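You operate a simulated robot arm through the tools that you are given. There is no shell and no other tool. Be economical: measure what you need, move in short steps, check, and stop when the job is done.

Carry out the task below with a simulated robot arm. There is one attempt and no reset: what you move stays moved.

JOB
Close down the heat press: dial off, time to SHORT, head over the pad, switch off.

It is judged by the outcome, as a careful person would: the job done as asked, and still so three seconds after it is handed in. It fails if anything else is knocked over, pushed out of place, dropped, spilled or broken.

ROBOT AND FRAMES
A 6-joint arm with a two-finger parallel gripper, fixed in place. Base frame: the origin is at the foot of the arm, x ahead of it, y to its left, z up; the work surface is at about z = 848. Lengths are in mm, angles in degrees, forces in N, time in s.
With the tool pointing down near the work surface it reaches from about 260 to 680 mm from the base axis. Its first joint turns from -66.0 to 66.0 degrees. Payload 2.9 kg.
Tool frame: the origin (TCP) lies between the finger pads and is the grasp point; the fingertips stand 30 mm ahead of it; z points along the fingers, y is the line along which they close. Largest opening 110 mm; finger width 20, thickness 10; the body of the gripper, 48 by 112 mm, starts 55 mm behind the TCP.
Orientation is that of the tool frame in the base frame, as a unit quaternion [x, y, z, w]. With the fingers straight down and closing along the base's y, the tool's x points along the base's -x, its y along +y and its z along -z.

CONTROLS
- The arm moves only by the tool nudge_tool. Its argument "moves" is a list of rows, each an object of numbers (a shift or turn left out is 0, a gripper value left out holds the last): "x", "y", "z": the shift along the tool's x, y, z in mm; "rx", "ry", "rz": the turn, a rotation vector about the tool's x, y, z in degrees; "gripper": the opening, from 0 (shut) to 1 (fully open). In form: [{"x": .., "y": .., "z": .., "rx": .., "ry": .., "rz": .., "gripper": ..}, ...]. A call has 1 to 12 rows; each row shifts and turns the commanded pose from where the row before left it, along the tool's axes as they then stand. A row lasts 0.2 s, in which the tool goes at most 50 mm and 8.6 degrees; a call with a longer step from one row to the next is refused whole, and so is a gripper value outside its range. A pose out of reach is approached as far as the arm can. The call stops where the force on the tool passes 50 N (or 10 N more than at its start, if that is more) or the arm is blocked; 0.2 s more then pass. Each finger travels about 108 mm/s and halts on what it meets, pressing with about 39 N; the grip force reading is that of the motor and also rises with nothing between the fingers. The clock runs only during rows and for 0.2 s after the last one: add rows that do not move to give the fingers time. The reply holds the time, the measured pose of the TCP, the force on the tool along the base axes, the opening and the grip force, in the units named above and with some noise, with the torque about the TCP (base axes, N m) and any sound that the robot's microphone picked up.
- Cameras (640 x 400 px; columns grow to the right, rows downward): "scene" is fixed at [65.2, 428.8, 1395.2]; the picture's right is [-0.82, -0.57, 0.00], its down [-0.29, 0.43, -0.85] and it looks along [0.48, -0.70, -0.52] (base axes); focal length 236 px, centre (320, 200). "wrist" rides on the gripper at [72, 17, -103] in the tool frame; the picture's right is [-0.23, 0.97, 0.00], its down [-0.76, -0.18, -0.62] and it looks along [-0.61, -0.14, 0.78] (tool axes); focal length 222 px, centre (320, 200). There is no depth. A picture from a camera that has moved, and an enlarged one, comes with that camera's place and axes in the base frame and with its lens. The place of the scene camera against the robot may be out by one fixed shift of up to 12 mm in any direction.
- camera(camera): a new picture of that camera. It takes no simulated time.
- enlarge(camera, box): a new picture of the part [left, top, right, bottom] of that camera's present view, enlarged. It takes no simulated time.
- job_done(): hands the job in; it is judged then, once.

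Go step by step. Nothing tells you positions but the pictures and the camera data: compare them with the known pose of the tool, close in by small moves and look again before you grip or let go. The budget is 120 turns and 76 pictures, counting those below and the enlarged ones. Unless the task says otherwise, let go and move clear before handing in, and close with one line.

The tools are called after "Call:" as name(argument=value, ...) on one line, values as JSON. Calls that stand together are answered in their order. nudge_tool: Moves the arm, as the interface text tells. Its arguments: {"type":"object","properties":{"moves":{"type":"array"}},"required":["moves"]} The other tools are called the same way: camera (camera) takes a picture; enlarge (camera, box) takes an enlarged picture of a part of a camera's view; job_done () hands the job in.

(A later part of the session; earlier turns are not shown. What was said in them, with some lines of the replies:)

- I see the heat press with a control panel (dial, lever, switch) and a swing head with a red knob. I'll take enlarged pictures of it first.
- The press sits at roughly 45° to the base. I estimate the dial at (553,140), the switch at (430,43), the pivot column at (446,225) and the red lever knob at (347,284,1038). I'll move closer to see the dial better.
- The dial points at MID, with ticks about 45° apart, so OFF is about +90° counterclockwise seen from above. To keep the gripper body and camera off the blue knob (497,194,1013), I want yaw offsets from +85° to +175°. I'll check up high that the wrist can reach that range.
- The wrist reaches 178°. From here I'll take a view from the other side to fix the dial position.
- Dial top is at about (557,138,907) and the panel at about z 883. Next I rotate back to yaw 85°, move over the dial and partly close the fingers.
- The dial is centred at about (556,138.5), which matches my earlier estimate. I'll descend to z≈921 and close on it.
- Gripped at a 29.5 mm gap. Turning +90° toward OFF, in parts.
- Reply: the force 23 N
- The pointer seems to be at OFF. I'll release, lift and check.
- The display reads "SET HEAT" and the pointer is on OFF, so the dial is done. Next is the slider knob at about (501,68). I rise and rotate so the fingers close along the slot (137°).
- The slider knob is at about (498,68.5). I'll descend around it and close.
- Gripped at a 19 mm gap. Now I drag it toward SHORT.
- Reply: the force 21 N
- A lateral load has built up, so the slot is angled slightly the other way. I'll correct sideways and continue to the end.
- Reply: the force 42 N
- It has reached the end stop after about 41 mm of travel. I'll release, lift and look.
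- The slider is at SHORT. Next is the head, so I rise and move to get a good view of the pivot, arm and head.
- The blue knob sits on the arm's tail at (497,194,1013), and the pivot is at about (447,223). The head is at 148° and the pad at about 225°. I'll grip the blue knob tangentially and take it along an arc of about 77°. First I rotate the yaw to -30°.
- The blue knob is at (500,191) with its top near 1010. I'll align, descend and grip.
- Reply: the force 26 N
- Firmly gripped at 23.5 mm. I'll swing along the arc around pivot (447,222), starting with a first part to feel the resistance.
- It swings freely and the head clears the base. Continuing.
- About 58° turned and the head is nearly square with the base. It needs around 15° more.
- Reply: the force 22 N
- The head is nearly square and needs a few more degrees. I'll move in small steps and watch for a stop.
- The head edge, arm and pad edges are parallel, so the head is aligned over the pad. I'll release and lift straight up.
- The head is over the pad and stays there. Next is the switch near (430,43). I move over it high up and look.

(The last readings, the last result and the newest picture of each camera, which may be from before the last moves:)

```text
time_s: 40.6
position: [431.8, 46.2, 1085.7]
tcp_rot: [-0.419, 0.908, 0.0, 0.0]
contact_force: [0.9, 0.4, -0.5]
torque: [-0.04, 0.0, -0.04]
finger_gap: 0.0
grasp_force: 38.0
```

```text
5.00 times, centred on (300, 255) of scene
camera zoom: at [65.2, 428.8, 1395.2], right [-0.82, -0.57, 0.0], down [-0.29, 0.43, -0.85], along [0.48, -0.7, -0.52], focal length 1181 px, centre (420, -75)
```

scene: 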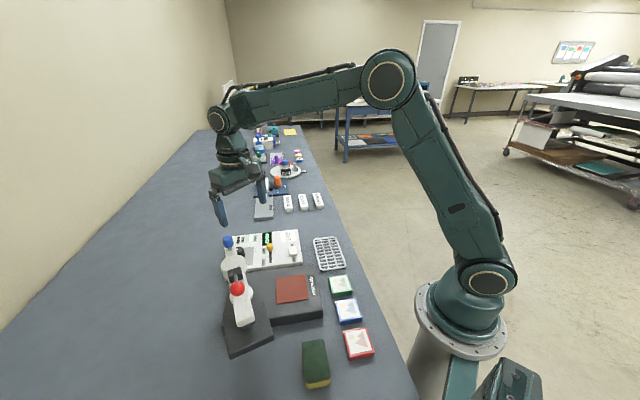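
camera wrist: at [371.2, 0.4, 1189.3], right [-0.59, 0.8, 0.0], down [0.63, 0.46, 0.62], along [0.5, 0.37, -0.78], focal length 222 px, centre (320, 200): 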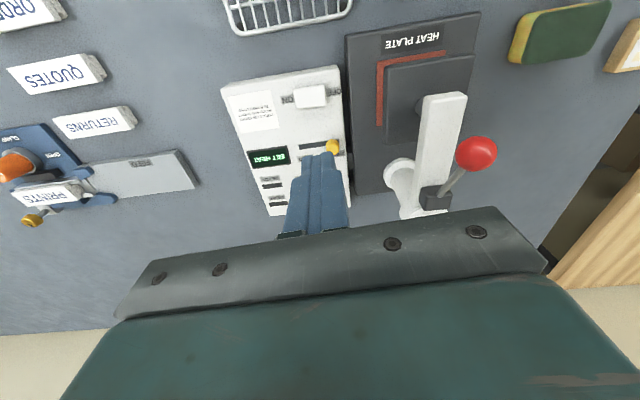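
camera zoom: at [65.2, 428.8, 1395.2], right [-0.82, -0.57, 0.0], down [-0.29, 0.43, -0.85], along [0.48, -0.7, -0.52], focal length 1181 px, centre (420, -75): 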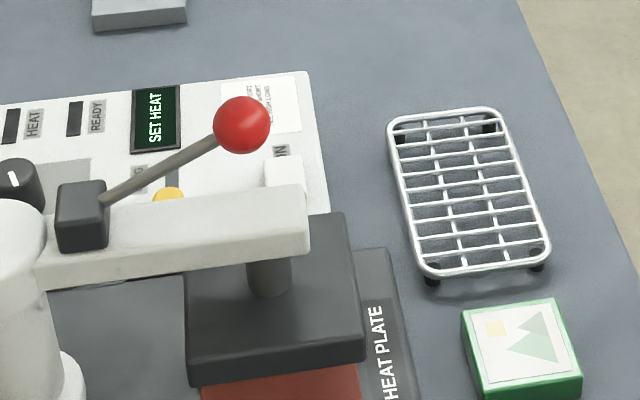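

The switch looks like a rocker centred at about (434,35). I go lower, offset from it, for a close side view of its tilt.

Call:
nudge_tool(moves=[{"x": -15, "y": -3, "z": 40}, {"x": -10, "y": -3, "z": 40}, {}])

Call:
enlarge(camera="wrist", box=[240, 40, 400, 180])

```text
time_s: 41.4
position: [452.8, 61.0, 1003.7]
tcp_rot: [-0.419, 0.908, 0.0, 0.001]
contact_force: [-0.6, -0.6, 0.8]
torque: [0.02, 0.0, -0.01]
finger_gap: 0.0
grasp_force: 37.5
```

```text
2.86 times, centred on (320, 110) of wrist
camera zoom: at [392.4, 15.3, 1107.3], right [-0.59, 0.8, 0.0], down [0.63, 0.46, 0.62], along [0.5, 0.37, -0.78], focal length 635 px, centre (320, 457)
```

zoom: 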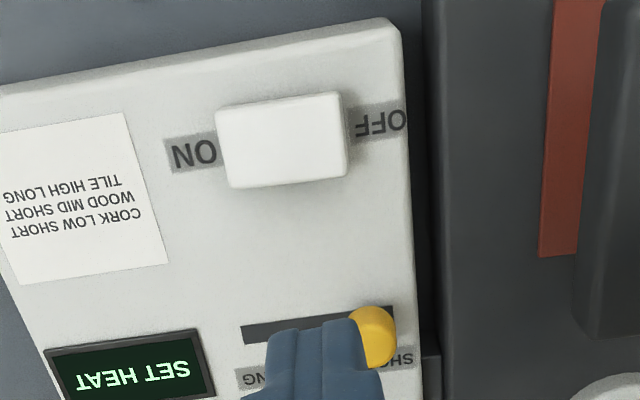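

The OFF end at about (425,44) is raised, so I press it down with closed fingertips. I move above it first and then descend in small steps.

Call:
nudge_tool(moves=[{"x": 15.5, "y": 5.4}, {"x": 15.4, "y": 5.4, "z": 20}, {"z": 20}, {"z": 23}, {}])

Call:
enlarge(camera="wrist", box=[240, 60, 400, 200])

```text
time_s: 42.6
position: [423.1, 42.9, 942.1]
tcp_rot: [-0.419, 0.908, 0.0, 0.0]
contact_force: [0.7, 0.0, 0.0]
torque: [-0.04, -0.02, 0.0]
finger_gap: 0.0
grasp_force: 37.5
```

```text
2.86 times, centred on (320, 130) of wrist
camera zoom: at [362.9, -1.6, 1045.3], right [-0.59, 0.8, 0.0], down [0.63, 0.46, 0.62], along [0.5, 0.37, -0.78], focal length 635 px, centre (320, 400)
```

zoom: 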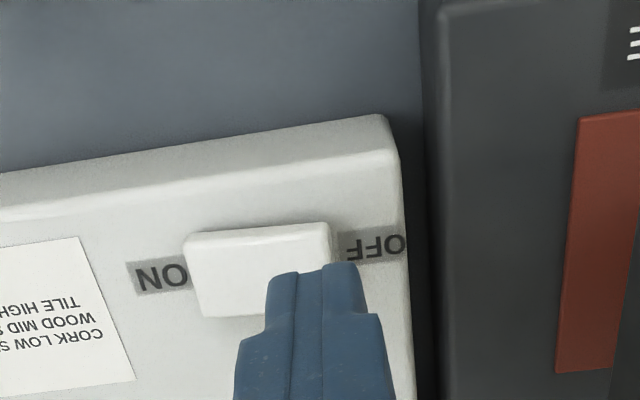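

Call:
nudge_tool(moves=[{"z": 4}, {"z": 4}, {"z": 3}, {"z": 3}, {"z": 2}, {"z": 2}, {"z": 2}, {}])

Call:
enlarge(camera="wrist", box=[240, 60, 400, 200])

```text
time_s: 44.4
position: [424.9, 43.0, 921.8]
tcp_rot: [-0.419, 0.908, 0.0, 0.0]
contact_force: [-1.3, -0.6, 0.4]
torque: [0.01, 0.01, 0.02]
finger_gap: 0.1
grasp_force: 37.7
```

```text
2.86 times, centred on (320, 130) of wrist
camera zoom: at [363.8, -1.4, 1025.6], right [-0.59, 0.8, 0.0], down [0.63, 0.46, 0.62], along [0.5, 0.37, -0.78], focal length 635 px, centre (320, 400)
```

zoom: 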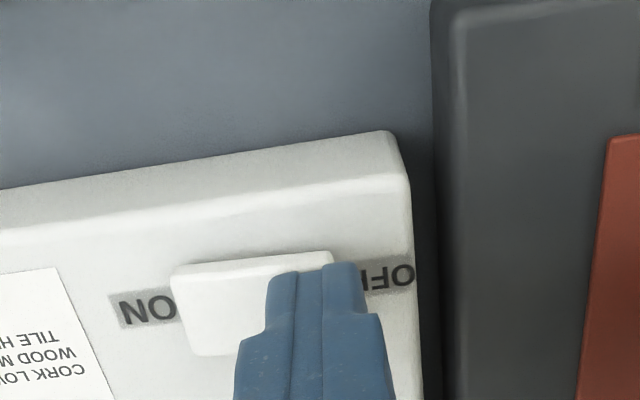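

No contact yet, so I continue down.

Call:
nudge_tool(moves=[{"z": 1.5}, {"z": 1.5}, {"z": 1.5}, {"z": 1.5}, {"z": 1.5}, {}])

Call:
enlarge(camera="wrist", box=[240, 60, 400, 200])

```text
time_s: 45.4
position: [424.5, 43.7, 920.1]
tcp_rot: [-0.42, 0.907, 0.0, 0.001]
contact_force: [-7.5, -0.5, 11.6]
torque: [-0.13, 0.21, -0.11]
finger_gap: 0.0
grasp_force: 37.5
stopped in row 4: the force on the tool passed its limit at 55 N (the readings are from after the stop); the commanded pose is now the measured one
```

```text
2.86 times, centred on (320, 130) of wrist
camera zoom: at [363.6, -1.4, 1023.0], right [-0.6, 0.8, 0.0], down [0.63, 0.46, 0.62], along [0.5, 0.37, -0.78], focal length 635 px, centre (320, 400)
```

zoom: 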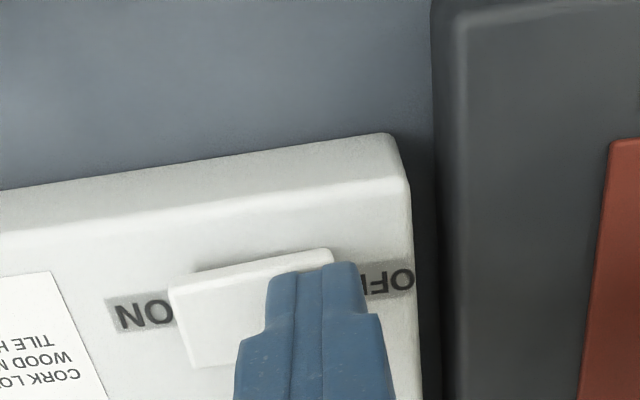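

The rocker seems to have tipped, with the ON end now raised. I'll lift and check everything.

Call:
nudge_tool(moves=[{"z": -20}, {"z": -40}, {"z": -45, "x": -15}, {"z": -45, "x": -15}, {"z": -40}, {}])

Call:
camera(camera="wrist")

Call:
enlarge(camera="wrist", box=[220, 40, 380, 220])

Call:
camera(camera="scene")

```text
time_s: 46.8
position: [441.1, 64.4, 1108.8]
tcp_rot: [-0.419, 0.908, 0.0, 0.001]
contact_force: [0.4, 0.6, 1.2]
torque: [0.01, -0.02, -0.02]
finger_gap: 0.0
grasp_force: 38.1
```

```text
27 pictures are left
camera wrist: at [381.3, 19.7, 1211.4], right [-0.59, 0.8, 0.0], down [0.63, 0.46, 0.63], along [0.5, 0.37, -0.78], focal length 222 px, centre (320, 200)
```

wrist: 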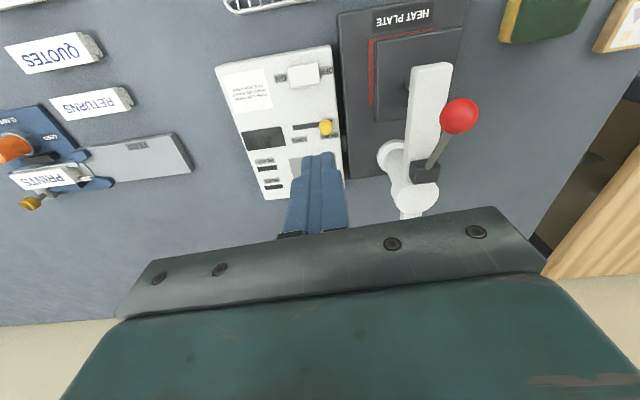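

```text
2.22 times, centred on (300, 130) of wrist
camera zoom: at [381.3, 19.7, 1211.4], right [-0.59, 0.8, 0.0], down [0.63, 0.46, 0.63], along [0.5, 0.37, -0.78], focal length 494 px, centre (364, 356)
```

zoom: 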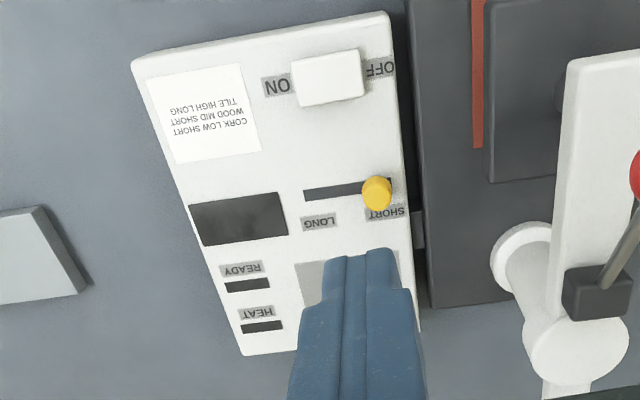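

```text
25 pictures are left
```

scene: 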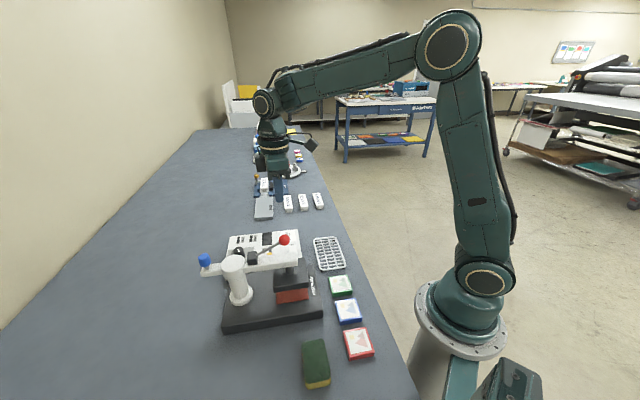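

The display is blank, so the switch is off. I'll check head-over-pad alignment from directly above.

Call:
nudge_tool(moves=[{"z": -40}, {"z": -40}, {"x": -25, "y": 32.6}, {"x": -25, "y": 32.6}, {"x": -25, "y": 32.6}, {}])

Call:
enlarge(camera="wrist", box=[200, 0, 440, 150])

```text
time_s: 48.2
position: [417.6, 187.8, 1190.0]
tcp_rot: [-0.42, 0.908, 0.0, 0.0]
contact_force: [0.0, -0.2, 0.5]
torque: [0.0, 0.0, -0.04]
finger_gap: 0.2
grasp_force: 37.6
```

```text
2.67 times, centred on (320, 75) of wrist
camera zoom: at [356.4, 142.2, 1293.5], right [-0.59, 0.8, 0.0], down [0.63, 0.46, 0.62], along [0.5, 0.37, -0.78], focal length 592 px, centre (320, 533)
```

zoom: 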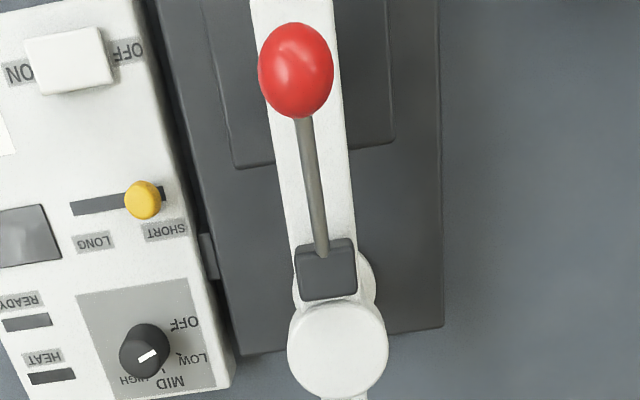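

The head is square with the base and covers the pad. Dial is at OFF, slider at SHORT, display blank, and the gripper is clear, so I'm handing in.

Call:
job_done()

```text
The job is handed in.
```

The heat press is closed down: dial at OFF, time at SHORT, head over the pad, switch off and display blank, and nothing else was disturbed.
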